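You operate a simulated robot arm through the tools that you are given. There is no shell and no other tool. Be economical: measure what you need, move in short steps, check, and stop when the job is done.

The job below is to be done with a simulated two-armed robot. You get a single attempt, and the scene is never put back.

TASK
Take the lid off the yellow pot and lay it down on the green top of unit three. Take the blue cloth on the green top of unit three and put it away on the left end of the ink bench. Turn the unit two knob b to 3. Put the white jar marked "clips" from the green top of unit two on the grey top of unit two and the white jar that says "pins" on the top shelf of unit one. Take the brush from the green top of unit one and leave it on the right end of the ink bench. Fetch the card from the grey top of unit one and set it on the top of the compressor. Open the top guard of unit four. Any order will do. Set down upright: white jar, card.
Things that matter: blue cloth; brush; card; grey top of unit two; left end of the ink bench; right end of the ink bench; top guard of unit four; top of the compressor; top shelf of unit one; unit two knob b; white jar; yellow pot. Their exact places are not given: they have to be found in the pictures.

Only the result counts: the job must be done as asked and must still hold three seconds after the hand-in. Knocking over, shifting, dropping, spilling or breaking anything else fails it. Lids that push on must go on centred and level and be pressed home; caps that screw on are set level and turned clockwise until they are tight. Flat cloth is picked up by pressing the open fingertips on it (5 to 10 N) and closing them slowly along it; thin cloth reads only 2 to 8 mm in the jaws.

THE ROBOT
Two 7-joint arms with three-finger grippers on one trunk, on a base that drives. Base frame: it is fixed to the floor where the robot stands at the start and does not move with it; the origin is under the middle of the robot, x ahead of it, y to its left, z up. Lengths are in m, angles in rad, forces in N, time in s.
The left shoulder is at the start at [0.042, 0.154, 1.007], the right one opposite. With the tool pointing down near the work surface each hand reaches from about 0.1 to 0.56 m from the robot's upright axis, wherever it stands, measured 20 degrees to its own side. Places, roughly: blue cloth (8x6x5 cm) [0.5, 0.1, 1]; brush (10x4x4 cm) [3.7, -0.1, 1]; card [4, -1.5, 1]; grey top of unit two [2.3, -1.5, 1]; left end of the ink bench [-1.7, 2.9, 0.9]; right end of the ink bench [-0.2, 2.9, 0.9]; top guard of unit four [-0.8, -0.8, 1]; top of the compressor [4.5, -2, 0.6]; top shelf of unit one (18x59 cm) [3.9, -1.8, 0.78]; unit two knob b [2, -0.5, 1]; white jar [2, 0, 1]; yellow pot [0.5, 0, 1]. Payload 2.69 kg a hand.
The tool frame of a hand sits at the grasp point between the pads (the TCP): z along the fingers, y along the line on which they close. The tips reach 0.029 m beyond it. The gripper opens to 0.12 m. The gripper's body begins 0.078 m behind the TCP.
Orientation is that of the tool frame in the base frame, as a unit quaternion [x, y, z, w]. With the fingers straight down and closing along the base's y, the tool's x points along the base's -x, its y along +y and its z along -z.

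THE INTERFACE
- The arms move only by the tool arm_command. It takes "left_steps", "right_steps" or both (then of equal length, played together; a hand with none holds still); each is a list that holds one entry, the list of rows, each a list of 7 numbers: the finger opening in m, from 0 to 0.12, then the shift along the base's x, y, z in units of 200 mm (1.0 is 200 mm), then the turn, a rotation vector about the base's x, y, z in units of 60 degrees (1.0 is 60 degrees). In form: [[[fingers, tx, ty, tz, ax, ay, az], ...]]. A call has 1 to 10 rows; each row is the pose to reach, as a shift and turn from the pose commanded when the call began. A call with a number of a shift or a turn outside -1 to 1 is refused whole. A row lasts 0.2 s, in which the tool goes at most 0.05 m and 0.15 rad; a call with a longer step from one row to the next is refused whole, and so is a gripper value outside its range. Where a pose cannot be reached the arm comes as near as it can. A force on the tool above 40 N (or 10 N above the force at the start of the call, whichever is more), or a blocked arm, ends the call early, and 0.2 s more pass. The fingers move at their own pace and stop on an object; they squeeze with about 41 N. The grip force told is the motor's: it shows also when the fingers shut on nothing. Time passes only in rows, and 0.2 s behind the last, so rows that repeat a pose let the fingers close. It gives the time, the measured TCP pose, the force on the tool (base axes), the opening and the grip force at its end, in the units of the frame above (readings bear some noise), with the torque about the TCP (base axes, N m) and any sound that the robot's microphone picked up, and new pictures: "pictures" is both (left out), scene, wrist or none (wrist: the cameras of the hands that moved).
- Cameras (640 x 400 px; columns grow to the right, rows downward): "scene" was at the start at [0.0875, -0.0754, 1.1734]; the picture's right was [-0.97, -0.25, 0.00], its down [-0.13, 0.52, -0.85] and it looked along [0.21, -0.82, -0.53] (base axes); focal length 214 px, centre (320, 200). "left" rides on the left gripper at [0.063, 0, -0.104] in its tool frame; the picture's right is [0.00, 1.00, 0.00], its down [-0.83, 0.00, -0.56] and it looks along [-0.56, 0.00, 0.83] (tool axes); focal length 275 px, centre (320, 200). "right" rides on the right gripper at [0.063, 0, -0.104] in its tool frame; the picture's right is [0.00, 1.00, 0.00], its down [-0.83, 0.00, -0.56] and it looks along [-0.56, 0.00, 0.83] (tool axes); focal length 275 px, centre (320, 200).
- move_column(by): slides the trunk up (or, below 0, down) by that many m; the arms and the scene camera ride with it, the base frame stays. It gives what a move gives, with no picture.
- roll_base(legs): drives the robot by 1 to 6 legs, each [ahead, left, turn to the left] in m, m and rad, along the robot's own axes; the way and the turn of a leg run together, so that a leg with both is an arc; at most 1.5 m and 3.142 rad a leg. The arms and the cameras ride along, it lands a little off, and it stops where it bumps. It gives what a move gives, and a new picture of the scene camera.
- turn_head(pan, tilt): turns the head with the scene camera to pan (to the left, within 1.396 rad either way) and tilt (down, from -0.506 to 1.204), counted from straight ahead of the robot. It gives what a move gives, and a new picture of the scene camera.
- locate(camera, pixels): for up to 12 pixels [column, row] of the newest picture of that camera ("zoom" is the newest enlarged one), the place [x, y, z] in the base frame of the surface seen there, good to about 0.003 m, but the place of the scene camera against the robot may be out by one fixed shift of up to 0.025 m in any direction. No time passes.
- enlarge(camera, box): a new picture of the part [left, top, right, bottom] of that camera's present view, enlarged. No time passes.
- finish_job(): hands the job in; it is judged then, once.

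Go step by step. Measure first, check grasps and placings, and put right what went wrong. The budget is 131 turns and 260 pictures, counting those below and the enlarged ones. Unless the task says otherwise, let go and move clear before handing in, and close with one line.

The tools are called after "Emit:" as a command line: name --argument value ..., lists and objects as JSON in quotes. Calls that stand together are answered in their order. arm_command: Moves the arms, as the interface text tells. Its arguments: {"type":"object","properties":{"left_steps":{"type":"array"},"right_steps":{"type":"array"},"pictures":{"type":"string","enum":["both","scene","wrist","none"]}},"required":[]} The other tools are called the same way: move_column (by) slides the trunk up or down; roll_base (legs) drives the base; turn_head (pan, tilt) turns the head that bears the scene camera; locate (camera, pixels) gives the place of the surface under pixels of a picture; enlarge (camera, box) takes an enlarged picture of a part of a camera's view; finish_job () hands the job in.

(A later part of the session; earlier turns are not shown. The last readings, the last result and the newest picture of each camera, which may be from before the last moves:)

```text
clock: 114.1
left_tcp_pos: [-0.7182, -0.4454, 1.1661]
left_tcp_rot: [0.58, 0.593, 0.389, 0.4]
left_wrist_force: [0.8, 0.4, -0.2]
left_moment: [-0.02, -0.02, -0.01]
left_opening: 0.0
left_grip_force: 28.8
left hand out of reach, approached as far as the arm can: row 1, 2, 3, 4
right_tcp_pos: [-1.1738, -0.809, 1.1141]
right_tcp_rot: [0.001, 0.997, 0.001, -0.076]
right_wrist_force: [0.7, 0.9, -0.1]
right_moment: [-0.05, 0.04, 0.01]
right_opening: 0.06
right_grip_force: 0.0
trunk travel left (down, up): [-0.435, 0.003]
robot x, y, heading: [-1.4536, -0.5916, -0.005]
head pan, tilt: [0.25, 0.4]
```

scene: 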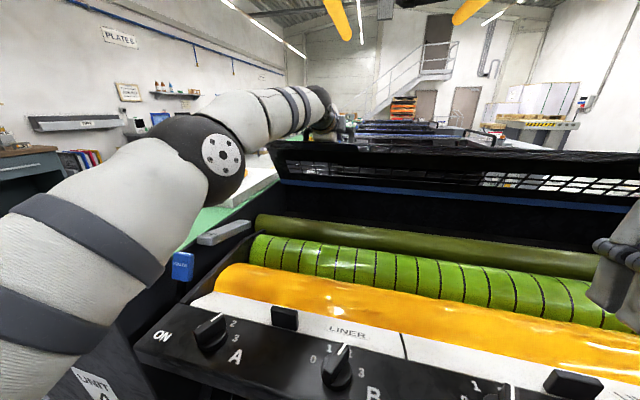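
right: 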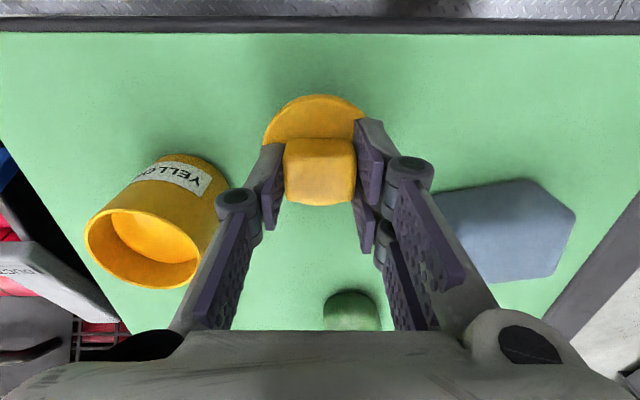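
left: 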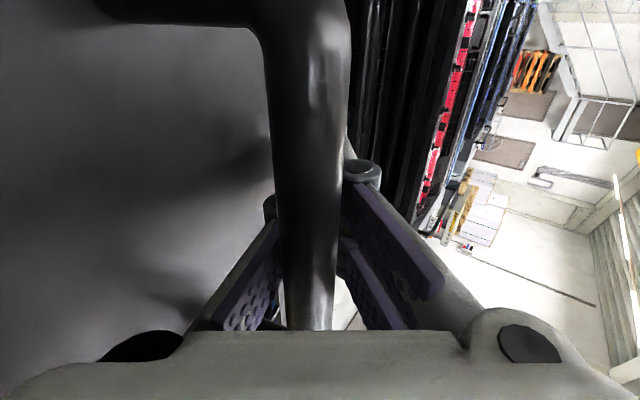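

The guard rose a bit more. I'll measure its front edge to get the opening angle.

Emit:
locate --camera "scene" --pixels '[[400, 149], [300, 145], [400, 165], [400, 180], [400, 195], [560, 160], [395, 205]]'

Emit:
enlarge --camera "scene" --box '[240, 70, 500, 220]'

```text
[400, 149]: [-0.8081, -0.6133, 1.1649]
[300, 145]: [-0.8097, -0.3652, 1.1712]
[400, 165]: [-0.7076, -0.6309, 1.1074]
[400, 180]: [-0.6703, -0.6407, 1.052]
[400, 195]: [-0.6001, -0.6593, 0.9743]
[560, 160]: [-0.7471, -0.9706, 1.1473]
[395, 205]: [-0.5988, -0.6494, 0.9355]
```

```text
2.46 times, centred on (370, 145) of scene
```

zoom: 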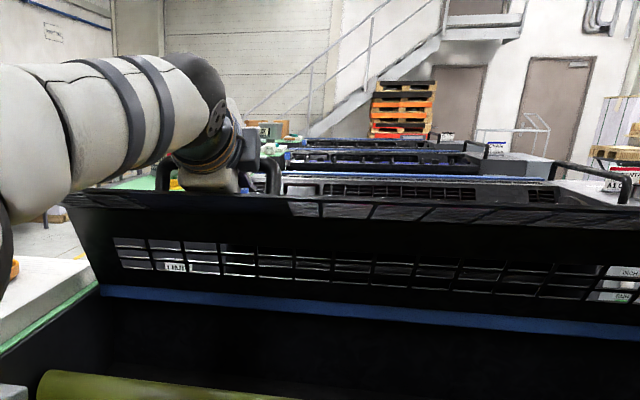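

The guard is about 58° open. I'll open the fingers slightly, slide off the bar backwards along the tool axis, and see whether the guard holds itself.

Emit:
arm_command --left_steps '[[[0.045, 0, 0, 0, 0, 0, 0], [0.045, 0, 0, 0, 0, 0, 0], [0.045, -0.15, 0, 0.06, 0, 0, 0], [0.045, -0.32, 0, 0.13, 0, 0, 0], [0.045, -0.5, 0, 0.2, 0, 0, 0], [0.045, -0.7, 0, 0.28, 0, 0, 0]]]' --pictures "both"

```text
clock: 115.5
left_tcp_pos: [-0.8613, -0.4459, 1.2285]
left_tcp_rot: [0.58, 0.593, 0.39, 0.4]
left_wrist_force: [-0.5, -1.3, 0.2]
left_moment: [0.03, -0.03, -0.01]
left_opening: 0.0449
left_grip_force: 0.0
right_tcp_pos: [-1.1758, -0.8065, 1.1154]
right_tcp_rot: [0.001, 0.997, 0.001, -0.075]
right_wrist_force: [-0.5, -0.6, 0.9]
right_moment: [-0.04, -0.04, -0.01]
right_opening: 0.06
right_grip_force: 0.1
trunk travel left (down, up): [-0.435, 0.003]
robot x, y, heading: [-1.4538, -0.5874, -0.009]
head pan, tilt: [0.25, 0.4]
```

scene: 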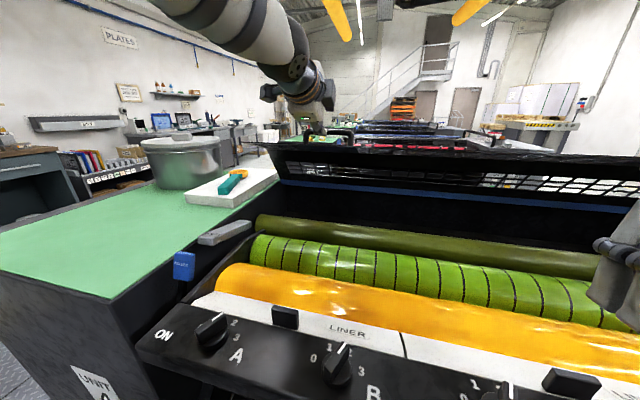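
left: 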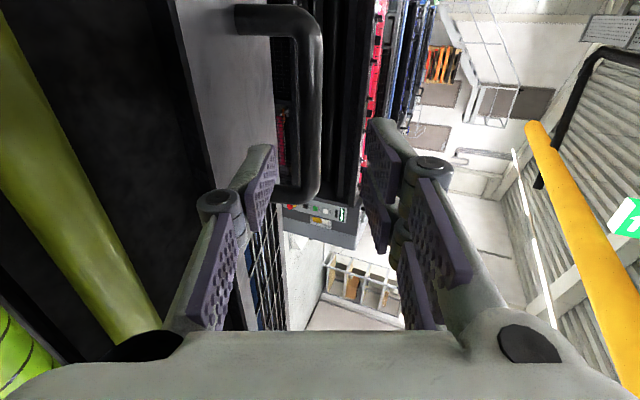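

The guard holds by itself at ~58°. I'll push it further open from underneath: back off, go below the edge with closed fingers pointing forward.

Emit:
arm_command --left_steps '[[[0.0, -0.2, 0, 0, 0, -0.06, 0], [0.0, -0.4, 0, 0, 0, -0.12, 0], [0.0, -0.6, -0.05, -0.05, 0, -0.18, 0], [0.0, -0.65, -0.1, -0.25, 0, -0.24, 0], [0.0, -0.65, -0.15, -0.45, 0, -0.3, 0], [0.0, -0.6, -0.2, -0.65, 0, -0.33, 0], [0.0, -0.55, -0.25, -0.71, 0, -0.35, 0]]]' --pictures "both"

```text
clock: 117.1
left_tcp_pos: [-0.9699, -0.494, 1.0831]
left_tcp_rot: [0.499, 0.51, 0.489, 0.502]
left_wrist_force: [-0.7, 0.3, 0.4]
left_moment: [0.0, 0.0, 0.03]
left_opening: 0.0
left_grip_force: 28.9
left hand out of reach, approached as far as the arm can: row 1, 2, 3, 4
right_tcp_pos: [-1.1736, -0.8071, 1.1153]
right_tcp_rot: [0.001, 0.997, 0.002, -0.074]
right_wrist_force: [-0.2, -0.2, -0.1]
right_moment: [-0.01, -0.01, 0.02]
right_opening: 0.0603
right_grip_force: 0.0
trunk travel left (down, up): [-0.435, 0.003]
robot x, y, heading: [-1.449, -0.5922, 0.001]
head pan, tilt: [0.25, 0.4]
```

scene: 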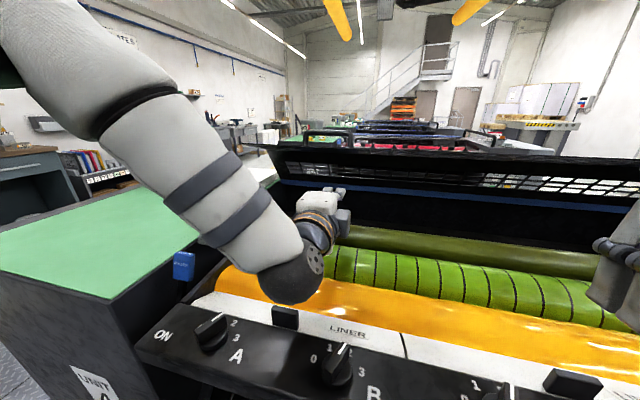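
left: 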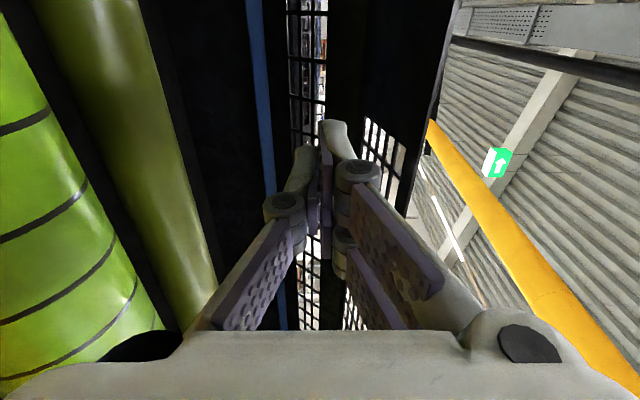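

The fingers point at the guard's solid strip, which is slightly above (column 340). I'll advance with a 2.5 cm rise and then push.

Emit:
arm_command --left_steps '[[[0.0, 0.2, 0.05, 0.05, 0, 0, 0], [0.0, 0.4, 0.1, 0.1, 0, 0, 0], [0.0, 0.6, 0.15, 0.12, 0, 0, 0], [0.0, 0.8, 0.15, 0.12, 0, 0, 0], [0.0, 0.98, 0.15, 0.12, 0, 0, 0]]]' --pictures "none"

Emit:
arm_command --left_steps '[[[0.0, 0.15, 0, 0.0, 0, 0, 0], [0.0, 0.3, 0, 0.02, 0, 0, 0], [0.0, 0.45, 0, 0.04, 0, 0, 0], [0.0, 0.6, 0, 0.06, 0, 0, 0]]]' --pictures "scene"

```text
clock: 118.3
left_tcp_pos: [-0.773, -0.466, 1.105]
left_tcp_rot: [0.5, 0.51, 0.489, 0.501]
left_wrist_force: [0.2, 0.6, 0.1]
left_moment: [-0.02, 0.01, -0.06]
left_opening: 0.0
left_grip_force: 28.2
right_tcp_pos: [-1.1737, -0.8068, 1.1141]
right_tcp_rot: [0.0, 0.997, 0.001, -0.075]
right_wrist_force: [0.2, -0.2, -0.2]
right_moment: [0.0, 0.01, 0.0]
right_opening: 0.0597
right_grip_force: 0.1
trunk travel left (down, up): [-0.435, 0.003]
robot x, y, heading: [-1.452, -0.5899, -0.001]
head pan, tilt: [0.25, 0.4]
```

```text
clock: 119.3
left_tcp_pos: [-0.6876, -0.4646, 1.1127]
left_tcp_rot: [0.5, 0.511, 0.488, 0.501]
left_wrist_force: [-27.2, 3.3, -2.6]
left_moment: [-0.05, -0.13, 0.13]
left_opening: 0.0
left_grip_force: 28.8
left hand out of reach, approached as far as the arm can: row 4
right_tcp_pos: [-1.1779, -0.8076, 1.1163]
right_tcp_rot: [0.0, 0.997, 0.001, -0.073]
right_wrist_force: [0.0, -0.4, -1.5]
right_moment: [-0.01, -0.04, -0.03]
right_opening: 0.0601
right_grip_force: 0.0
trunk travel left (down, up): [-0.435, 0.003]
robot x, y, heading: [-1.4528, -0.593, 0.001]
head pan, tilt: [0.25, 0.4]
stopped in row 4 (left hand): the force on the tool passed its limit at 41 N (the readings are from after the stop); the commanded pose is now the measured one
```

scene: 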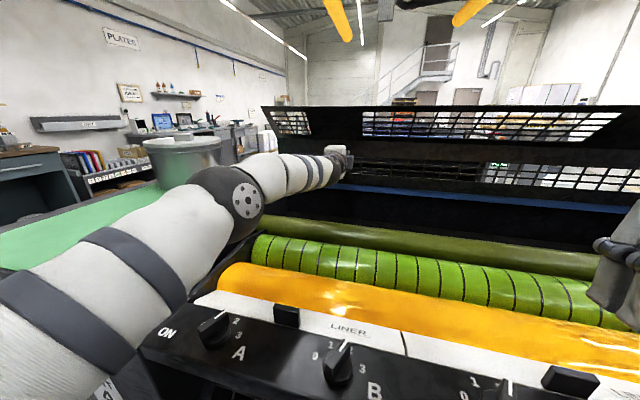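

The guard is now fully up, likely at its stop. I'll withdraw straight back and check that it stays.

Emit:
arm_command --left_steps '[[[0.0, -0.2, 0, -0.02, 0, 0, 0], [0.0, -0.4, 0, -0.04, 0, 0, 0], [0.0, -0.6, 0, -0.04, 0, 0, 0], [0.0, -0.8, 0, -0.04, 0, 0, 0], [0.0, -1.0, 0, 0.0, 0, 0.1, 0], [0.0, -1.0, 0, 0.2, 0, 0.24, 0], [0.0, -1.0, 0, 0.4, 0, 0.38, 0], [0.0, -1.0, 0, 0.45, 0, 0.52, 0]]]' --pictures "scene"

```text
clock: 121.2
left_tcp_pos: [-0.8835, -0.4656, 1.2]
left_tcp_rot: [0.613, 0.628, 0.333, 0.345]
left_wrist_force: [-0.3, 0.0, -0.4]
left_moment: [-0.04, 0.03, 0.01]
left_opening: 0.0
left_grip_force: 28.8
right_tcp_pos: [-1.1734, -0.8061, 1.1139]
right_tcp_rot: [0.001, 0.997, 0.001, -0.075]
right_wrist_force: [0.9, -0.4, -0.7]
right_moment: [0.01, 0.0, -0.03]
right_opening: 0.06
right_grip_force: 0.0
trunk travel left (down, up): [-0.435, 0.003]
robot x, y, heading: [-1.4544, -0.5906, -0.001]
head pan, tilt: [0.25, 0.4]
```

scene: 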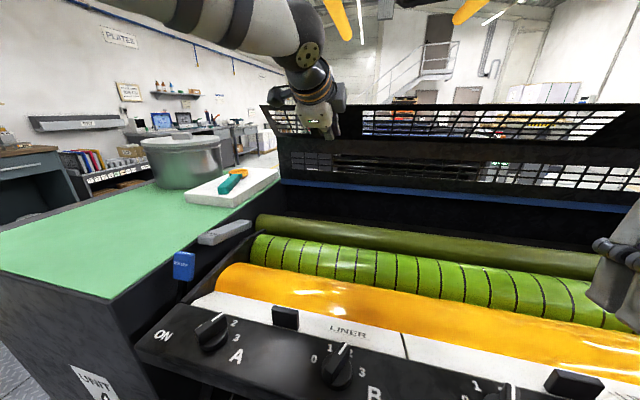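

The guard stays open. I'll back off and restore the left hand to tool-down.

Emit:
roll_base --legs '[[-0.17, 0, 0]]'

Emit:
arm_command --left_steps '[[[0.05, -0.1, 0, 0, 0, 0.133, 0], [0.05, -0.2, 0, 0, 0, 0.266, 0], [0.05, -0.3, 0, 0, 0, 0.4, 0], [0.05, -0.4, 0, 0, 0, 0.532, 0], [0.05, -0.5, 0.0, 0, 0, 0.665, 0], [0.05, -0.6, 0, 0, 0, 0.8, 0], [0.05, -0.65, 0, 0, 0, 0.93, 0]]]' --pictures "none"

Emit:
arm_command --left_steps '[[[0.05, 0, 0, 0, 0, 0, 0.14], [0.05, -0.1, 0, 0, 0, 0, 0.28], [0.05, -0.2, 0.05, 0, 0, 0, 0.42], [0.05, -0.3, 0.1, 0, 0, 0, 0.56], [0.05, -0.35, 0.1, 0, 0, 0, 0.7], [0.05, -0.35, 0.1, 0, 0, 0, 0.84], [0.05, -0.35, 0.1, 0, 0, 0, 0.98]]]' --right_steps '[[[0.06, 0, 0, 0, 0, 0.02, 0], [0.06, 0, 0, 0, 0, 0.04, 0], [0.06, 0, 0, 0, 0, 0.06, 0], [0.06, 0, 0, 0, 0, 0.08, 0], [0.06, 0, 0, 0, 0, 0.1, 0], [0.06, 0, 0, 0, 0, 0.12, 0], [0.06, 0, 0, 0, 0, 0.143, 0]]]' --pictures "none"

Emit:
arm_command --left_steps '[[[0.05, 0, 0, 0, 0, 0, 0.14], [0.05, 0, 0, 0, 0, 0, 0.28], [0.05, 0, 0, 0, 0, 0, 0.42], [0.05, 0, 0, 0, 0, 0, 0.54]]]' --pictures "none"

```text
clock: 122.6
left_tcp_pos: [-1.052, -0.4652, 1.2006]
left_tcp_rot: [0.613, 0.627, 0.335, 0.344]
left_wrist_force: [0.1, 0.0, 0.2]
left_moment: [0.03, -0.01, -0.03]
left_opening: 0.0
left_grip_force: 28.3
right_tcp_pos: [-1.343, -0.8079, 1.1148]
right_tcp_rot: [0.001, 0.997, 0.001, -0.076]
right_wrist_force: [-0.2, -0.3, -1.0]
right_moment: [0.0, -0.03, -0.03]
right_opening: 0.0601
right_grip_force: 0.1
trunk travel left (down, up): [-0.435, 0.003]
robot x, y, heading: [-1.619, -0.5875, 0.001]
head pan, tilt: [0.25, 0.4]
```

scene: 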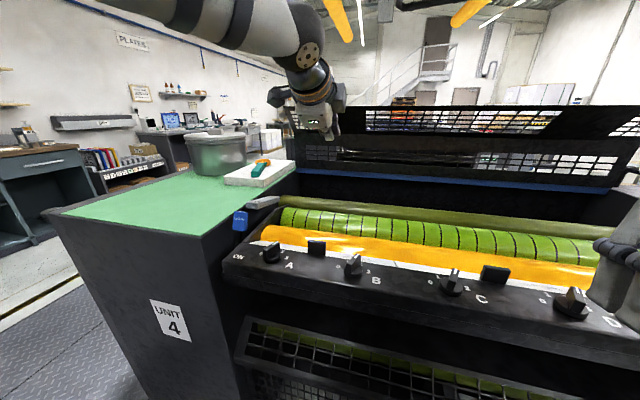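

```text
clock: 124.2
left_tcp_pos: [-1.1802, -0.4665, 1.1994]
left_tcp_rot: [0.699, 0.715, 0.008, 0.01]
left_wrist_force: [0.6, -0.2, 0.2]
left_moment: [0.02, -0.05, -0.02]
left_opening: 0.0501
left_grip_force: 0.1
right_tcp_pos: [-1.3401, -0.8077, 1.1142]
right_tcp_rot: [0.0, 0.997, 0.001, -0.076]
right_wrist_force: [0.2, -0.4, 0.1]
right_moment: [0.06, 0.01, 0.01]
right_opening: 0.06
right_grip_force: 0.1
trunk travel left (down, up): [-0.435, 0.003]
robot x, y, heading: [-1.6193, -0.5875, 0.003]
head pan, tilt: [0.25, 0.4]
```

```text
clock: 125.8
left_tcp_pos: [-1.2517, -0.4461, 1.201]
left_tcp_rot: [0.258, 0.966, 0.013, 0.005]
left_wrist_force: [-0.9, 0.0, 0.0]
left_moment: [-0.01, 0.02, -0.01]
left_opening: 0.0501
left_grip_force: 0.0
right_tcp_pos: [-1.3403, -0.8065, 1.1152]
right_tcp_rot: [0.0, 0.989, 0.001, -0.149]
right_wrist_force: [0.1, -0.2, 0.6]
right_moment: [-0.01, 0.03, -0.02]
right_opening: 0.0602
right_grip_force: 0.0
trunk travel left (down, up): [-0.435, 0.003]
robot x, y, heading: [-1.6195, -0.5888, 0.003]
head pan, tilt: [0.25, 0.4]
```

```text
clock: 126.8
left_tcp_pos: [-1.2517, -0.4455, 1.2025]
left_tcp_rot: [-0.022, 1.0, 0.012, 0.002]
left_wrist_force: [-0.2, 0.3, 0.1]
left_moment: [0.0, 0.04, -0.02]
left_opening: 0.0501
left_grip_force: 0.1
right_tcp_pos: [-1.3395, -0.808, 1.114]
right_tcp_rot: [0.0, 0.989, 0.002, -0.148]
right_wrist_force: [0.4, -0.4, 1.1]
right_moment: [0.02, -0.02, -0.02]
right_opening: 0.0599
right_grip_force: 0.0
trunk travel left (down, up): [-0.435, 0.003]
robot x, y, heading: [-1.6203, -0.5925, 0.004]
head pan, tilt: [0.25, 0.4]
```

I turned the right hand the wrong way, so I'll fix its tilt and tuck the left. Then I'll drive out and along to the aisle before unit two.

Emit:
arm_command --left_steps '[[[0.05, -0.1, 0, 0, 0, 0, 0], [0.05, -0.2, 0.05, 0, 0, 0, 0.02], [0.05, -0.3, 0.1, 0, 0, 0, 0.02], [0.05, -0.4, 0.1, 0, 0, 0, 0.02]]]' --right_steps '[[[0.06, 0, 0, 0, 0, -0.08, 0], [0.06, 0, 0, 0, 0, -0.16, 0], [0.06, 0, 0, 0, 0, -0.23, 0], [0.06, 0, 0, 0, 0, -0.284, 0]]]' --pictures "none"

Emit:
roll_base --legs '[[0, 1.4, 0], [0, 0.35, 0], [1.4, 0, 0], [1.4, 0, 0], [0.25, 0, 0]]'

Emit:
turn_head --pan -0.7 --tilt 0.45

```text
clock: 127.8
left_tcp_pos: [-1.334, -0.4249, 1.1998]
left_tcp_rot: [-0.033, 0.999, 0.013, 0.003]
left_wrist_force: [-0.1, -1.2, 0.8]
left_moment: [0.01, 0.01, 0.0]
left_opening: 0.0502
left_grip_force: 0.0
right_tcp_pos: [-1.3414, -0.8062, 1.1152]
right_tcp_rot: [0.001, 1.0, 0.001, 0.0]
right_wrist_force: [0.2, 0.4, -0.5]
right_moment: [0.04, -0.02, 0.02]
right_opening: 0.0601
right_grip_force: 0.1
trunk travel left (down, up): [-0.435, 0.003]
robot x, y, heading: [-1.6175, -0.5928, -0.002]
head pan, tilt: [0.25, 0.4]
```

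```text
clock: 156.1
left_tcp_pos: [1.7253, 1.2487, 1.1998]
left_tcp_rot: [-0.017, 1.0, 0.014, 0.003]
left_wrist_force: [0.1, 0.2, -0.2]
left_moment: [-0.02, 0.0, 0.0]
left_opening: 0.0502
left_grip_force: 0.1
right_tcp_pos: [1.7047, 0.8666, 1.1147]
right_tcp_rot: [0.016, 1.0, 0.001, -0.001]
right_wrist_force: [-0.2, 0.7, 0.5]
right_moment: [-0.01, 0.03, 0.01]
right_opening: 0.06
right_grip_force: 0.0
trunk travel left (down, up): [-0.435, 0.003]
robot x, y, heading: [1.4359, 1.0942, -0.031]
head pan, tilt: [0.25, 0.4]
```

scene: 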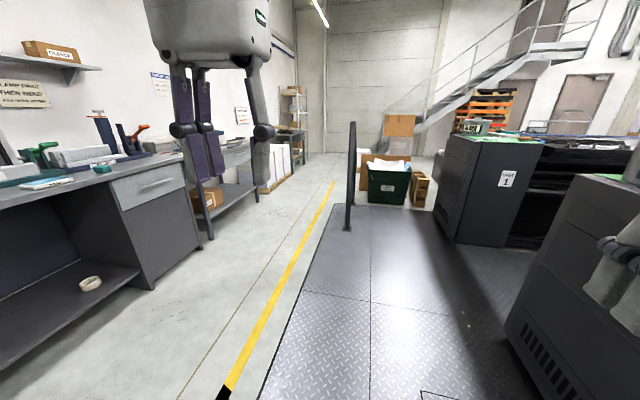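

```text
clock: 157.3
left_tcp_pos: [1.7236, 1.2483, 1.1995]
left_tcp_rot: [-0.017, 1.0, 0.013, 0.002]
left_wrist_force: [-0.9, 0.7, -0.1]
left_moment: [0.01, 0.01, -0.01]
left_opening: 0.0499
left_grip_force: 0.1
right_tcp_pos: [1.705, 0.8662, 1.1152]
right_tcp_rot: [0.016, 1.0, 0.001, 0.0]
right_wrist_force: [0.9, -0.5, -0.6]
right_moment: [-0.02, -0.02, -0.02]
right_opening: 0.0601
right_grip_force: 0.1
trunk travel left (down, up): [-0.435, 0.003]
robot x, y, heading: [1.4316, 1.0943, -0.034]
head pan, tilt: [-0.7, 0.45]
```

scene: 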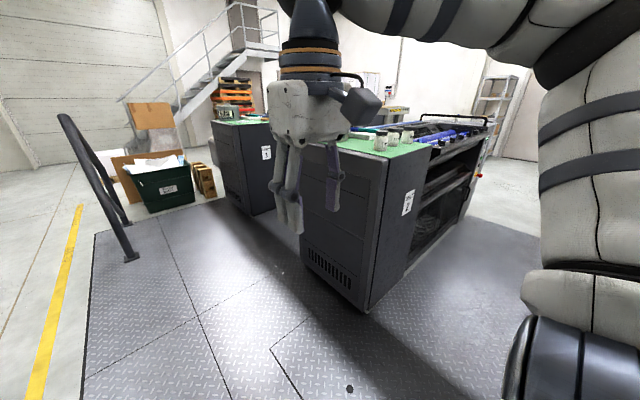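

Unit two's corner is at (365,308), and two jars show on its green top at (380,143) and (405,138). I'll measure.

Emit:
locate --camera "scene" --pixels '[[365, 305], [408, 200], [380, 145], [406, 140], [395, 158], [465, 210], [360, 137]]'

```text
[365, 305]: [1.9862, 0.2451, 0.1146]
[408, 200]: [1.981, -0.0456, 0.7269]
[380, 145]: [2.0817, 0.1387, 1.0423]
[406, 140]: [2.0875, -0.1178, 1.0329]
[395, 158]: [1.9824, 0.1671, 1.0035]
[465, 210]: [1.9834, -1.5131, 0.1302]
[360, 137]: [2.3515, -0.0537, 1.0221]
```

The front face is at x 1.98, and the jars are near (2.08, 0.14) and (2.09, -0.12). I'll drive to (1.60, 0.0).

Emit:
roll_base --legs '[[0, 0, 0.034], [0.17, 0, 0], [0, -1.07, 0]]'

Emit:
turn_head --pan 0.0 --tilt 0.6

```text
clock: 167.2
left_tcp_pos: [1.8966, 0.1971, 1.2002]
left_tcp_rot: [-0.038, 0.999, 0.015, 0.002]
left_wrist_force: [0.4, -0.6, -0.6]
left_moment: [0.01, 0.01, -0.02]
left_opening: 0.0501
left_grip_force: 0.0
right_tcp_pos: [1.892, -0.1863, 1.115]
right_tcp_rot: [-0.007, 1.0, 0.001, -0.001]
right_wrist_force: [-0.7, 0.4, 0.8]
right_moment: [0.02, -0.02, 0.0]
right_opening: 0.0599
right_grip_force: 0.0
trunk travel left (down, up): [-0.435, 0.003]
robot x, y, heading: [1.6134, 0.0253, 0.015]
head pan, tilt: [-0.7, 0.45]
```

scene: 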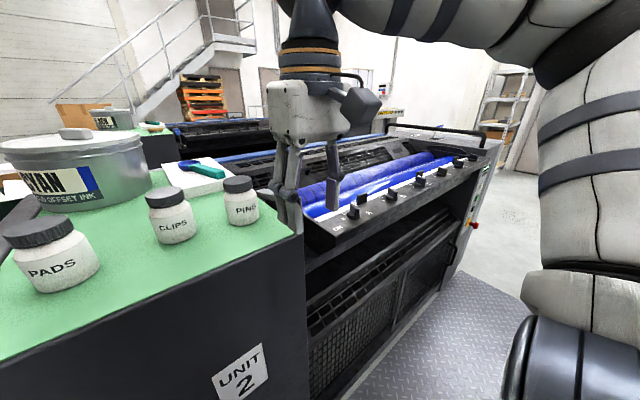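

```text
clock: 168.3
left_tcp_pos: [1.8952, 0.1975, 1.1997]
left_tcp_rot: [-0.038, 0.999, 0.013, 0.003]
left_wrist_force: [-0.3, -0.5, -0.4]
left_moment: [0.02, 0.02, 0.03]
left_opening: 0.0501
left_grip_force: 0.0
right_tcp_pos: [1.8907, -0.1858, 1.1153]
right_tcp_rot: [-0.006, 1.0, 0.001, -0.001]
right_wrist_force: [-0.5, 0.2, -0.5]
right_moment: [0.04, 0.0, -0.02]
right_opening: 0.0601
right_grip_force: 0.0
trunk travel left (down, up): [-0.435, 0.003]
robot x, y, heading: [1.609, 0.0257, 0.011]
head pan, tilt: [0.0, 0.6]
```

scene: 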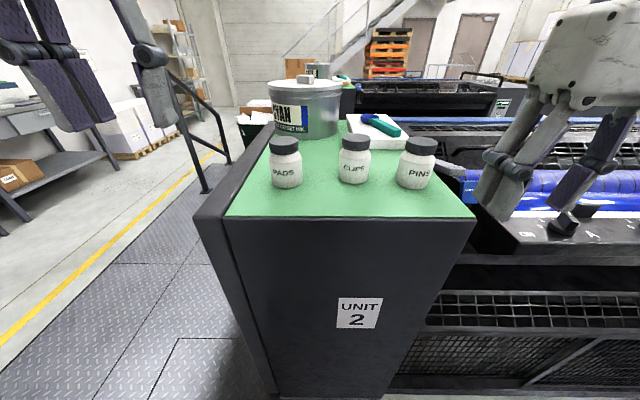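

The three jars read PADS, CLIPS and PINS. I'll measure them now, then strafe right to do knob B first while both hands are free.

Emit:
locate --camera "scene" --pixels '[[354, 140], [354, 150], [354, 170], [341, 170], [368, 170], [420, 143], [420, 175], [399, 175], [433, 175], [285, 175], [354, 184], [565, 222]]'

Emit:
roll_base --legs '[[0, -0.4, 0]]'

Emit:
turn_head --pan -0.3 --tilt 0.7

```text
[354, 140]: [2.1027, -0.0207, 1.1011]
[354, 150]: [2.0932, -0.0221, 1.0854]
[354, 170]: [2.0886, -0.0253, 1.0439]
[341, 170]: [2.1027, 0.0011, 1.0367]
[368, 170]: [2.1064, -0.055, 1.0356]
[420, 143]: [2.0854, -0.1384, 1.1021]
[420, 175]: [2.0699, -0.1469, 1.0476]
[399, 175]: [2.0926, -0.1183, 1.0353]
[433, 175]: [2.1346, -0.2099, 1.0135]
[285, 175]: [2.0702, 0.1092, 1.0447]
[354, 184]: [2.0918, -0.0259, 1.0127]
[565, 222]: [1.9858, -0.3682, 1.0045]
```

```text
clock: 171.9
left_tcp_pos: [1.8999, -0.1991, 1.2006]
left_tcp_rot: [-0.04, 0.999, 0.013, 0.002]
left_wrist_force: [-0.6, -0.9, -0.1]
left_moment: [0.01, 0.0, 0.0]
left_opening: 0.0498
left_grip_force: 0.1
right_tcp_pos: [1.8983, -0.5813, 1.1142]
right_tcp_rot: [-0.006, 1.0, 0.001, -0.001]
right_wrist_force: [0.3, 0.4, 0.1]
right_moment: [0.0, 0.02, 0.01]
right_opening: 0.0601
right_grip_force: 0.0
trunk travel left (down, up): [-0.435, 0.003]
robot x, y, heading: [1.6136, -0.369, 0.014]
head pan, tilt: [0.0, 0.6]
```

scene: 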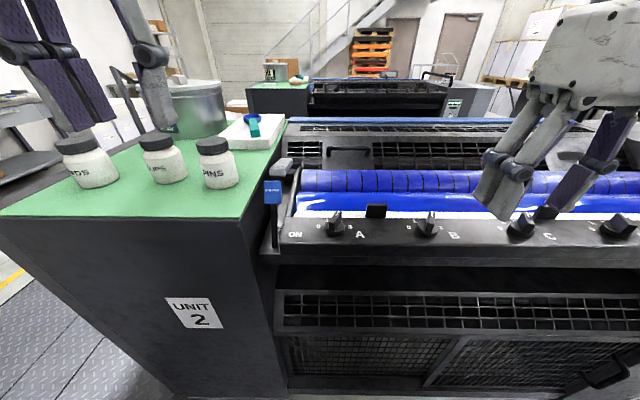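

```text
clock: 172.7
left_tcp_pos: [1.9001, -0.1986, 1.2007]
left_tcp_rot: [-0.04, 0.999, 0.013, 0.003]
left_wrist_force: [-0.1, -0.2, 0.7]
left_moment: [-0.01, 0.03, -0.02]
left_opening: 0.0501
left_grip_force: 0.1
right_tcp_pos: [1.8977, -0.5809, 1.1154]
right_tcp_rot: [-0.006, 1.0, 0.001, -0.001]
right_wrist_force: [-0.1, -0.3, -0.4]
right_moment: [0.02, 0.02, -0.01]
right_opening: 0.06
right_grip_force: 0.1
trunk travel left (down, up): [-0.435, 0.003]
robot x, y, heading: [1.6128, -0.3725, 0.012]
head pan, tilt: [-0.3, 0.7]
```

scene: 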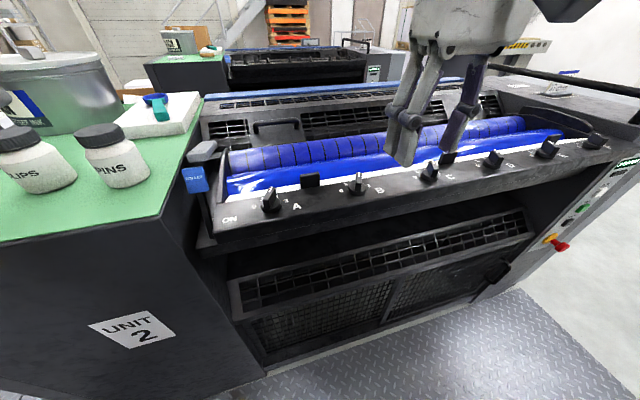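

Emit:
enlarge --camera "scene" --box '[240, 150, 460, 230]'

Emit:
locate --camera "scene" --pixels '[[357, 180], [357, 192], [379, 189], [364, 186], [350, 205]]'

```text
2.91 times, centred on (350, 190) of scene
```

zoom: 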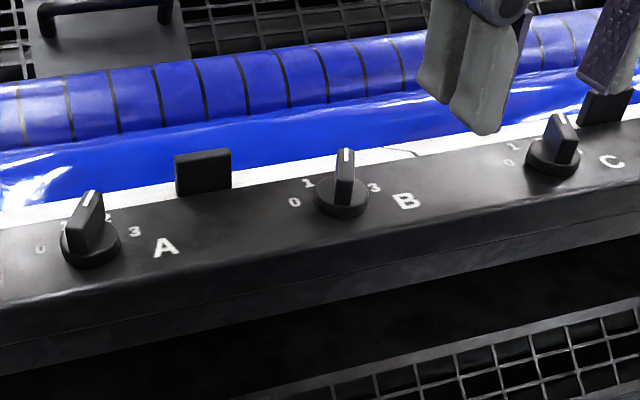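

```text
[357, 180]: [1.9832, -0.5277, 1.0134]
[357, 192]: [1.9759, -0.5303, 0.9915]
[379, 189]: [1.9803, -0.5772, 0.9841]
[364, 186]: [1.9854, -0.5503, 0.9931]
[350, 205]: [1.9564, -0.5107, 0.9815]
```

Knob B sits at about (1.983, -0.53) with its pointer near 2, and the 3 is to its right. I'll bring the right hand above it for a close look.

Emit:
arm_command --right_steps '[[[0.08, 0.12, 0.09, 0, 0, 0, 0], [0.08, 0.24, 0.17, 0, 0, 0, 0], [0.08, 0.36, 0.25, -0.05, 0, 0, 0]]]' --pictures "wrist"

Emit:
enlarge --camera "right" --box '[240, 90, 420, 210]'

```text
clock: 173.5
left_tcp_pos: [1.9007, -0.1986, 1.2006]
left_tcp_rot: [-0.04, 0.999, 0.013, 0.001]
left_wrist_force: [0.7, 0.1, -1.0]
left_moment: [0.0, 0.02, -0.01]
left_opening: 0.0501
left_grip_force: 0.0
right_tcp_pos: [1.9682, -0.53, 1.103]
right_tcp_rot: [-0.007, 1.0, 0.0, -0.001]
right_wrist_force: [0.5, 0.3, -0.1]
right_moment: [0.0, -0.01, -0.02]
right_opening: 0.0803
right_grip_force: 0.0
trunk travel left (down, up): [-0.435, 0.003]
robot x, y, heading: [1.615, -0.3664, 0.013]
head pan, tilt: [-0.3, 0.7]
```

right: 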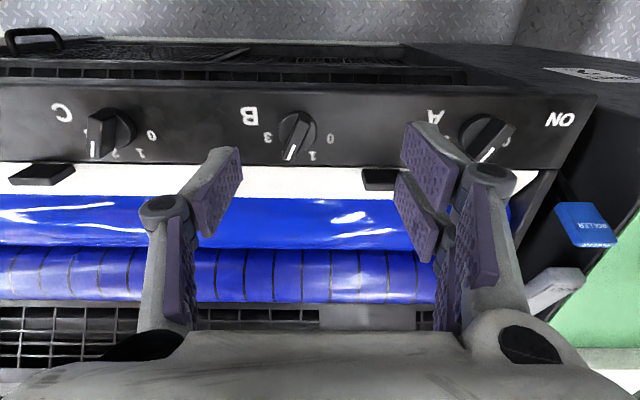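

```text
3.33 times, centred on (330, 150) of right
```

zoom: 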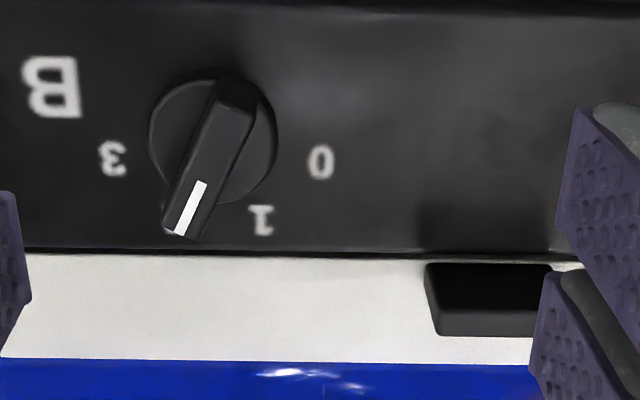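

The image is upside down; the pointer is at 2. I'll locate the digits and pointer to compute the turn.

Emit:
locate --camera "zoom" --pixels '[[320, 162], [262, 220], [112, 158], [185, 222], [205, 183], [235, 90], [160, 110], [268, 150], [213, 72], [235, 200], [210, 150], [222, 120]]'

```text
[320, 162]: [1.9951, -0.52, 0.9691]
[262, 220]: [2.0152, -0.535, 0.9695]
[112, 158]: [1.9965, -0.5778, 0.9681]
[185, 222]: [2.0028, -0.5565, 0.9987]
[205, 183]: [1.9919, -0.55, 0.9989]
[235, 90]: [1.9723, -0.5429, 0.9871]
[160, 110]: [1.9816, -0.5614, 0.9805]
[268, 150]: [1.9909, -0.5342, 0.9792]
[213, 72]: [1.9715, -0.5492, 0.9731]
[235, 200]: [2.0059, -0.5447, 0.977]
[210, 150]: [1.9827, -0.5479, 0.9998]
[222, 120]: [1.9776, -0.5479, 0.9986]
```

Knob centre (1.987, -0.549); the pointer is at 25° and 3 sits 48° further clockwise. I'll align the fingers with the bar, lower, and grip.

Emit:
arm_command --right_steps '[[[0.06, 0.04, -0.04, 0, 0, 0, -0.139], [0.05, 0.094, -0.095, 0, 0, 0, -0.278], [0.05, 0.094, -0.095, -0.05, 0, 0, -0.408], [0.05, 0.094, -0.095, -0.25, 0, 0, -0.408], [0.05, 0.094, -0.095, -0.41, 0, 0, -0.408], [0.05, 0.094, -0.095, -0.45, 0, 0, -0.408], [0.0, 0.094, -0.095, -0.45, 0, 0, -0.408], [0.0, 0.094, -0.095, -0.45, 0, 0, -0.408]]]' --pictures "wrist"

```text
clock: 175.3
left_tcp_pos: [1.9001, -0.1971, 1.2007]
left_tcp_rot: [-0.039, 0.999, 0.014, 0.002]
left_wrist_force: [1.0, 0.1, -0.6]
left_moment: [0.0, 0.01, 0.01]
left_opening: 0.0496
left_grip_force: 0.1
right_tcp_pos: [1.9885, -0.5492, 1.0152]
right_tcp_rot: [0.205, 0.979, 0.001, -0.001]
right_wrist_force: [2.9, 10.0, -3.1]
right_moment: [0.04, -0.8, -0.02]
right_opening: 0.011
right_grip_force: 38.2
trunk travel left (down, up): [-0.435, 0.003]
robot x, y, heading: [1.6182, -0.3645, 0.014]
head pan, tilt: [-0.3, 0.7]
```

right: 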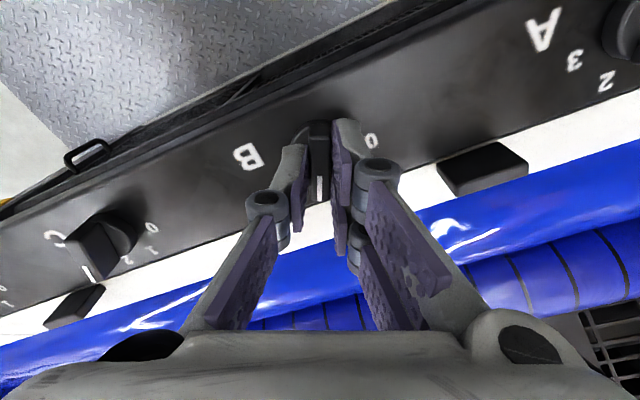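

Gripped on the knob bar (11 mm). I'll turn it 48° clockwise.

Emit:
arm_command --right_steps '[[[0.0, 0, 0, 0, 0, 0, -0.12], [0.0, 0, 0, 0, 0, 0, -0.24], [0.0, 0, 0, 0, 0, 0, -0.36], [0.0, 0, 0, 0, 0, 0, -0.48], [0.0, 0, 0, 0, 0, 0, -0.6], [0.0, 0, 0, 0, 0, 0, -0.7], [0.0, 0, 0, 0, 0, 0, -0.8], [0.0, 0, 0, 0, 0, 0, -0.8]]]' --pictures "wrist"

```text
clock: 177.1
left_tcp_pos: [1.9016, -0.1961, 1.201]
left_tcp_rot: [-0.039, 0.999, 0.013, 0.002]
left_wrist_force: [0.3, -0.7, 0.1]
left_moment: [-0.03, 0.0, 0.01]
left_opening: 0.0499
left_grip_force: 0.0
right_tcp_pos: [1.9903, -0.5487, 1.016]
right_tcp_rot: [0.586, 0.81, 0.001, 0.002]
right_wrist_force: [14.9, 15.2, 19.4]
right_moment: [-0.16, -0.62, -0.06]
right_opening: 0.0112
right_grip_force: 38.2
trunk travel left (down, up): [-0.435, 0.003]
robot x, y, heading: [1.6115, -0.3706, 0.01]
head pan, tilt: [-0.3, 0.7]
```

right: 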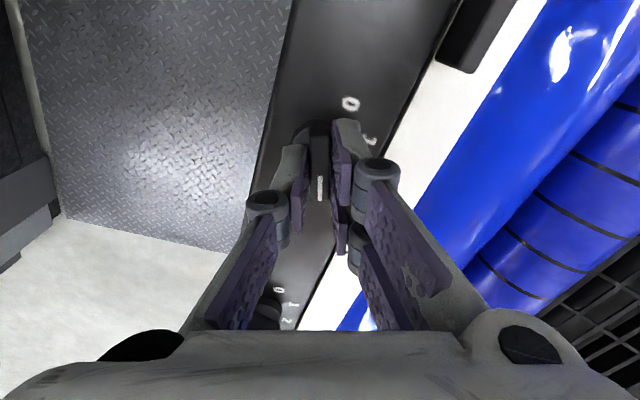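

Turned. I'll open, lift straight up, rotate back, and check the pointer.

Emit:
arm_command --right_steps '[[[0.03, 0, 0, 0, 0, 0, 0], [0.05, 0, 0, 0, 0, 0, 0], [0.05, 0, 0, 0.2, 0, 0, 0], [0.05, -0.05, 0, 0.42, 0, 0, 0.14], [0.05, -0.1, 0, 0.45, 0, 0, 0.28], [0.05, -0.1, 0, 0.45, 0, 0, 0.42], [0.05, -0.1, 0, 0.45, 0, 0, 0.56], [0.05, -0.1, 0, 0.45, 0, 0, 0.7], [0.05, -0.1, 0, 0.45, 0, 0, 0.84], [0.05, -0.1, 0, 0.45, 0, 0, 0.98]]]' --pictures "wrist"

Emit:
enlarge --camera "right" --box '[240, 70, 420, 210]'

```text
clock: 179.3
left_tcp_pos: [1.8989, -0.1986, 1.2005]
left_tcp_rot: [-0.039, 0.999, 0.013, 0.002]
left_wrist_force: [-1.0, 0.1, -0.1]
left_moment: [0.01, -0.02, 0.01]
left_opening: 0.05
left_grip_force: 0.1
right_tcp_pos: [1.9689, -0.5502, 1.1052]
right_tcp_rot: [0.112, 0.994, 0.0, -0.001]
right_wrist_force: [-0.9, 0.3, -0.1]
right_moment: [-0.03, 0.0, 0.0]
right_opening: 0.0499
right_grip_force: 0.2
trunk travel left (down, up): [-0.435, 0.003]
robot x, y, heading: [1.62, -0.3647, 0.012]
head pan, tilt: [-0.3, 0.7]
```

right: 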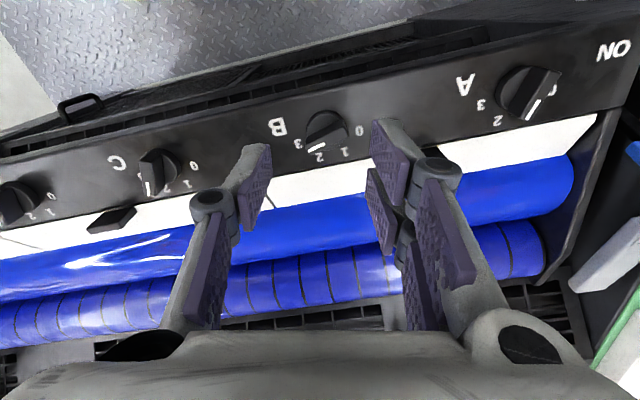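

```text
2.86 times, centred on (330, 140) of right
```

zoom: 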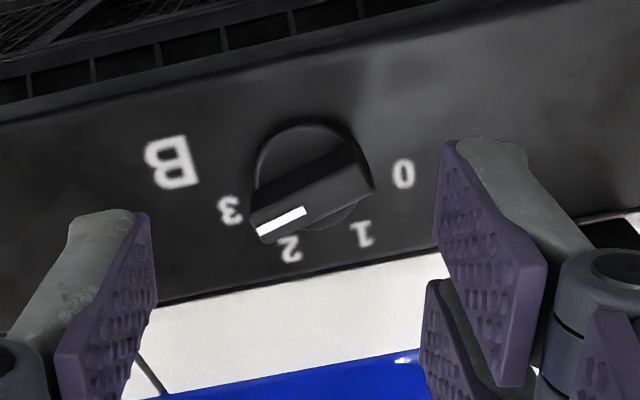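

Now the 2 is visible; the pointer looks near but perhaps short of 3. I'll measure the angle.

Emit:
locate --camera "zoom" --pixels '[[230, 211], [290, 249], [362, 235], [403, 174], [265, 230], [302, 212], [345, 180], [315, 190], [305, 125], [370, 185], [262, 170], [325, 225]]'

```text
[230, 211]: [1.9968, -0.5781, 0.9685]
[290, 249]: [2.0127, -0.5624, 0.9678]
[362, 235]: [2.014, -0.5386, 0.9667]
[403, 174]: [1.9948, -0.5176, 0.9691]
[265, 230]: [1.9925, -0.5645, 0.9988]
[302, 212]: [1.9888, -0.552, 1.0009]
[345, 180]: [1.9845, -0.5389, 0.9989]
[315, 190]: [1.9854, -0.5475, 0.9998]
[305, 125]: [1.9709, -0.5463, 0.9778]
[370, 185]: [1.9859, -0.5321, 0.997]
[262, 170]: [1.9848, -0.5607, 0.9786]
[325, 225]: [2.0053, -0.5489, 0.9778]
```

The pointer reads 72.7° against 71.7° for the 3, so knob B is on 3. Next I'll return to the jars and hold the right hand over PINS.

Emit:
roll_base --legs '[[0, 0.28, -0.012]]'

Emit:
arm_command --right_steps '[[[0.1, 0, 0.15, 0.2, 0, 0, 0.1], [0.12, 0.05, 0.35, 0.4, 0, 0, 0.2], [0.12, 0.15, 0.55, 0.45, 0, 0, 0.22], [0.12, 0.25, 0.65, 0.45, 0, 0, 0.22], [0.12, 0.35, 0.65, 0.45, 0, 0, 0.22]]]' --pictures "both"

```text
clock: 182.0
left_tcp_pos: [1.8994, 0.0782, 1.2007]
left_tcp_rot: [-0.032, 0.999, 0.013, 0.002]
left_wrist_force: [-0.4, 0.4, 0.0]
left_moment: [-0.04, 0.0, 0.01]
left_opening: 0.0498
left_grip_force: 0.1
right_tcp_pos: [1.9639, -0.2742, 1.1056]
right_tcp_rot: [0.118, 0.993, 0.001, -0.001]
right_wrist_force: [0.0, 0.3, 0.1]
right_moment: [0.02, 0.0, 0.0]
right_opening: 0.05
right_grip_force: 0.2
trunk travel left (down, up): [-0.435, 0.003]
robot x, y, heading: [1.6141, -0.0896, -0.003]
head pan, tilt: [-0.3, 0.7]
```

scene: 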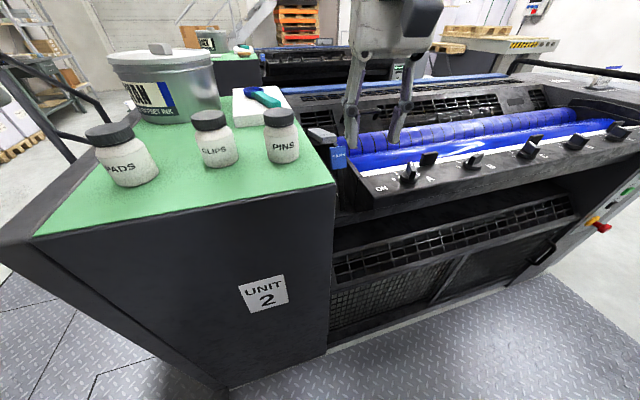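

```text
refused: row 2 steps farther than a row can; nothing moved
```

I'll resend that with smaller steps, up first and then across.

Emit:
arm_command --right_steps '[[[0.1, 0, 0, 0.2, 0, 0, 0.1], [0.12, 0, 0.05, 0.4, 0, 0, 0.2], [0.12, 0.05, 0.2, 0.46, 0, 0, 0.225], [0.12, 0.15, 0.35, 0.46, 0, 0, 0.225], [0.12, 0.25, 0.5, 0.46, 0, 0, 0.225], [0.12, 0.35, 0.65, 0.46, 0, 0, 0.225]]]' --pictures "wrist"

```text
clock: 183.4
left_tcp_pos: [1.9004, 0.0795, 1.2008]
left_tcp_rot: [-0.033, 0.999, 0.013, 0.001]
left_wrist_force: [0.7, -0.2, 0.1]
left_moment: [0.01, 0.02, 0.03]
left_opening: 0.05
left_grip_force: 0.0
right_tcp_pos: [2.0297, -0.1439, 1.1933]
right_tcp_rot: [0.0, 1.0, -0.001, -0.001]
right_wrist_force: [0.0, 0.1, 0.3]
right_moment: [0.0, 0.03, -0.01]
right_opening: 0.12
right_grip_force: 0.0
right hand out of reach, approached as far as the arm can: row 6
trunk travel left (down, up): [-0.435, 0.003]
robot x, y, heading: [1.6127, -0.0867, 0.0]
head pan, tilt: [-0.3, 0.7]
```

right: 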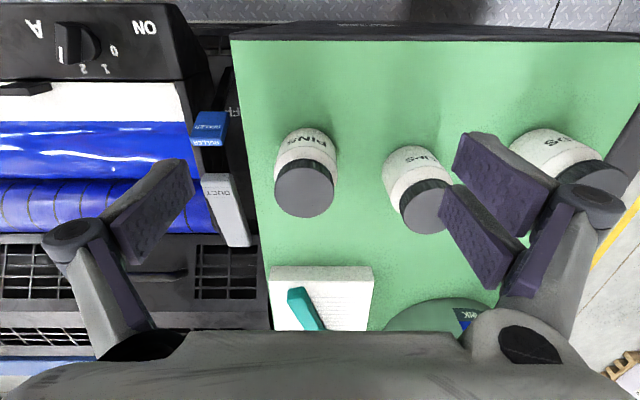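

Emit:
locate --camera "right" --pixels '[[304, 190], [276, 190], [333, 190], [304, 215], [304, 166], [428, 208], [402, 205], [428, 232], [300, 140], [280, 155], [336, 150], [350, 180]]'

```text
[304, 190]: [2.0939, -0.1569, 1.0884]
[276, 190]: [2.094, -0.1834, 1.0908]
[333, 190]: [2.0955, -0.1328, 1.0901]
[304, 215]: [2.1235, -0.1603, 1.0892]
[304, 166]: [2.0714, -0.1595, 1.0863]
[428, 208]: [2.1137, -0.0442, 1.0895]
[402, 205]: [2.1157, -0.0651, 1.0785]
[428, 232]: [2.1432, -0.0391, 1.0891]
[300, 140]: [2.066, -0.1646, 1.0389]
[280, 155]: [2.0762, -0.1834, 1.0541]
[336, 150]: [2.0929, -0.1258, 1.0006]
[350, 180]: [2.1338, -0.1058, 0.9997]
```

Emit:
locate --camera "right" --pixels '[[215, 190], [235, 230], [243, 240], [210, 140], [262, 200]]'

Emit:
arm_command --right_steps '[[[0.085, 0.1, -0.03, -0.08, 0, 0, 0], [0.085, 0.25, -0.07, -0.2, 0, 0, 0], [0.085, 0.337, -0.07, -0.3, 0, 0, 0]]]' --pictures "wrist"

```text
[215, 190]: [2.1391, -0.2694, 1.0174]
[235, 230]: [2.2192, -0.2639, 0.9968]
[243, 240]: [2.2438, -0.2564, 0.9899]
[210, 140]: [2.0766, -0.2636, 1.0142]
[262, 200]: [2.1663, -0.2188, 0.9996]
```

```text
clock: 184.2
left_tcp_pos: [1.9005, 0.0778, 1.1989]
left_tcp_rot: [-0.033, 0.999, 0.012, 0.001]
left_wrist_force: [0.7, 0.5, 0.4]
left_moment: [-0.02, -0.01, 0.0]
left_opening: 0.0501
left_grip_force: 0.1
right_tcp_pos: [2.0836, -0.1495, 1.1278]
right_tcp_rot: [-0.002, 1.0, 0.0, 0.0]
right_wrist_force: [-0.1, 0.7, 0.8]
right_moment: [-0.03, -0.01, 0.01]
right_opening: 0.0849
right_grip_force: 0.1
right hand out of reach, approached as far as the arm can: row 2, 3
trunk travel left (down, up): [-0.435, 0.003]
robot x, y, heading: [1.6125, -0.0861, 0.002]
head pan, tilt: [-0.3, 0.7]
```

right: 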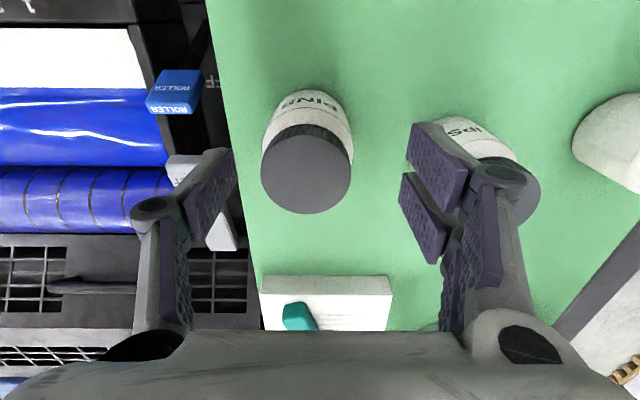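

Reach improves lower down. I'll descend around the PINS jar, centring as I go, and grip.

Emit:
arm_command --right_steps '[[[0.085, 0.03, -0.042, -0.08, 0, 0, 0], [0.085, 0.06, -0.042, -0.25, 0, 0, 0], [0.085, 0.067, -0.042, -0.42, 0, 0, 0], [0.085, 0.067, -0.042, -0.46, 0, 0, 0], [0.0, 0.067, -0.042, -0.46, 0, 0, 0], [0.0, 0.067, -0.042, -0.46, 0, 0, 0]]]' --pictures "wrist"

```text
clock: 185.6
left_tcp_pos: [1.8987, 0.0778, 1.2018]
left_tcp_rot: [-0.034, 0.999, 0.013, 0.003]
left_wrist_force: [0.5, -0.6, 1.0]
left_moment: [-0.02, 0.02, 0.03]
left_opening: 0.0502
left_grip_force: 0.0
right_tcp_pos: [2.0957, -0.1574, 1.0371]
right_tcp_rot: [0.002, 1.0, 0.001, 0.0]
right_wrist_force: [-1.1, 0.8, -0.5]
right_moment: [-0.05, 0.04, -0.02]
right_opening: 0.063
right_grip_force: 41.4
trunk travel left (down, up): [-0.435, 0.003]
robot x, y, heading: [1.615, -0.0873, 0.004]
head pan, tilt: [-0.3, 0.7]
```

right: 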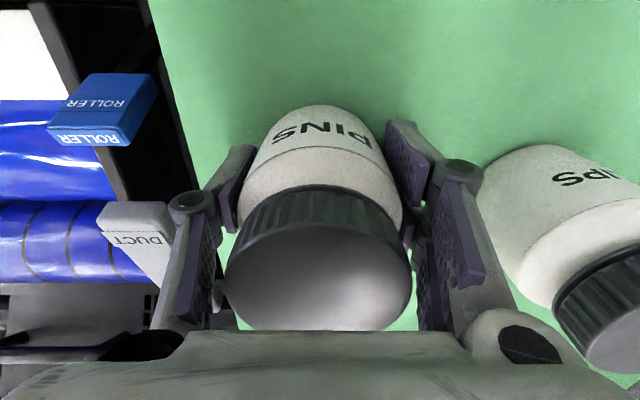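

PINS is held at 63 mm. I'll lift it, tuck it right, and bring the left hand over CLIPS.

Emit:
arm_command --right_steps '[[[0.0, 0, 0, 0.1, 0, 0, 0], [0.0, -0.05, 0, 0.28, 0, 0, 0], [0.0, -0.2, 0, 0.42, 0, 0, 0], [0.0, -0.4, -0.05, 0.5, 0, 0, 0], [0.0, -0.6, -0.15, 0.5, 0, 0, 0], [0.0, -0.75, -0.3, 0.5, 0, 0, 0], [0.0, -0.85, -0.5, 0.5, 0, 0, 0], [0.0, -0.9, -0.65, 0.5, 0, 0, 0]]]' --pictures "none"

Emit:
arm_command --left_steps '[[[0.12, 0.15, -0.12, 0, 0, 0, 0], [0.12, 0.3, -0.24, 0, 0, 0, -0.03], [0.12, 0.45, -0.36, 0, 0, 0, -0.06], [0.12, 0.6, -0.48, 0, 0, 0, -0.06], [0.12, 0.75, -0.58, -0.03, 0, 0, -0.06]]]' --pictures "both"

```text
clock: 187.4
left_tcp_pos: [1.8996, 0.0776, 1.1998]
left_tcp_rot: [-0.034, 0.999, 0.014, 0.002]
left_wrist_force: [0.5, -0.2, 0.5]
left_moment: [0.01, 0.02, 0.01]
left_opening: 0.05
left_grip_force: 0.0
right_tcp_pos: [1.9169, -0.2872, 1.1373]
right_tcp_rot: [0.0, 1.0, 0.0, 0.0]
right_wrist_force: [1.7, 0.4, -1.6]
right_moment: [-0.02, 0.01, 0.03]
right_opening: 0.0627
right_grip_force: 40.7
trunk travel left (down, up): [-0.435, 0.003]
robot x, y, heading: [1.6151, -0.0939, 0.007]
head pan, tilt: [-0.3, 0.7]
```

```text
clock: 188.6
left_tcp_pos: [2.0265, -0.0231, 1.1962]
left_tcp_rot: [-0.002, 1.0, 0.012, 0.001]
left_wrist_force: [-0.6, 0.4, -0.3]
left_moment: [-0.03, -0.03, 0.01]
left_opening: 0.1199
left_grip_force: 0.1
left hand out of reach, approached as far as the arm can: row 5
right_tcp_pos: [1.917, -0.2858, 1.1354]
right_tcp_rot: [0.0, 1.0, 0.001, -0.001]
right_wrist_force: [-0.4, 0.8, -1.3]
right_moment: [0.0, -0.03, 0.01]
right_opening: 0.0629
right_grip_force: 40.8
trunk travel left (down, up): [-0.435, 0.003]
robot x, y, heading: [1.6121, -0.0911, 0.004]
head pan, tilt: [-0.3, 0.7]
```

scene: 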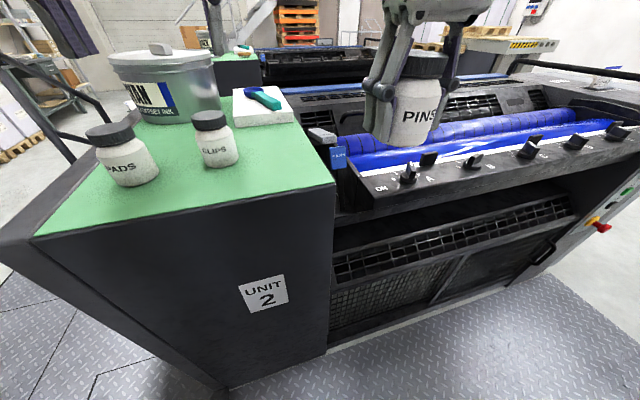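
left: 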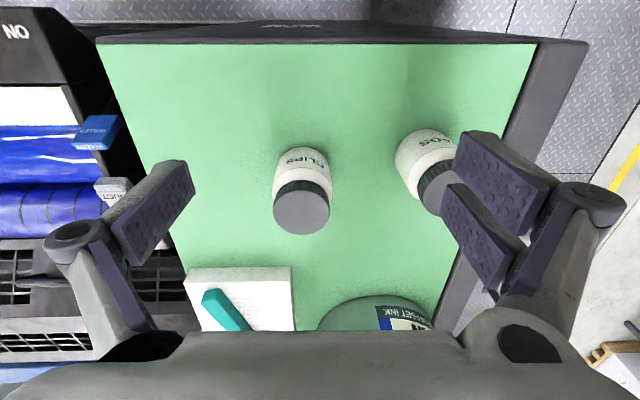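

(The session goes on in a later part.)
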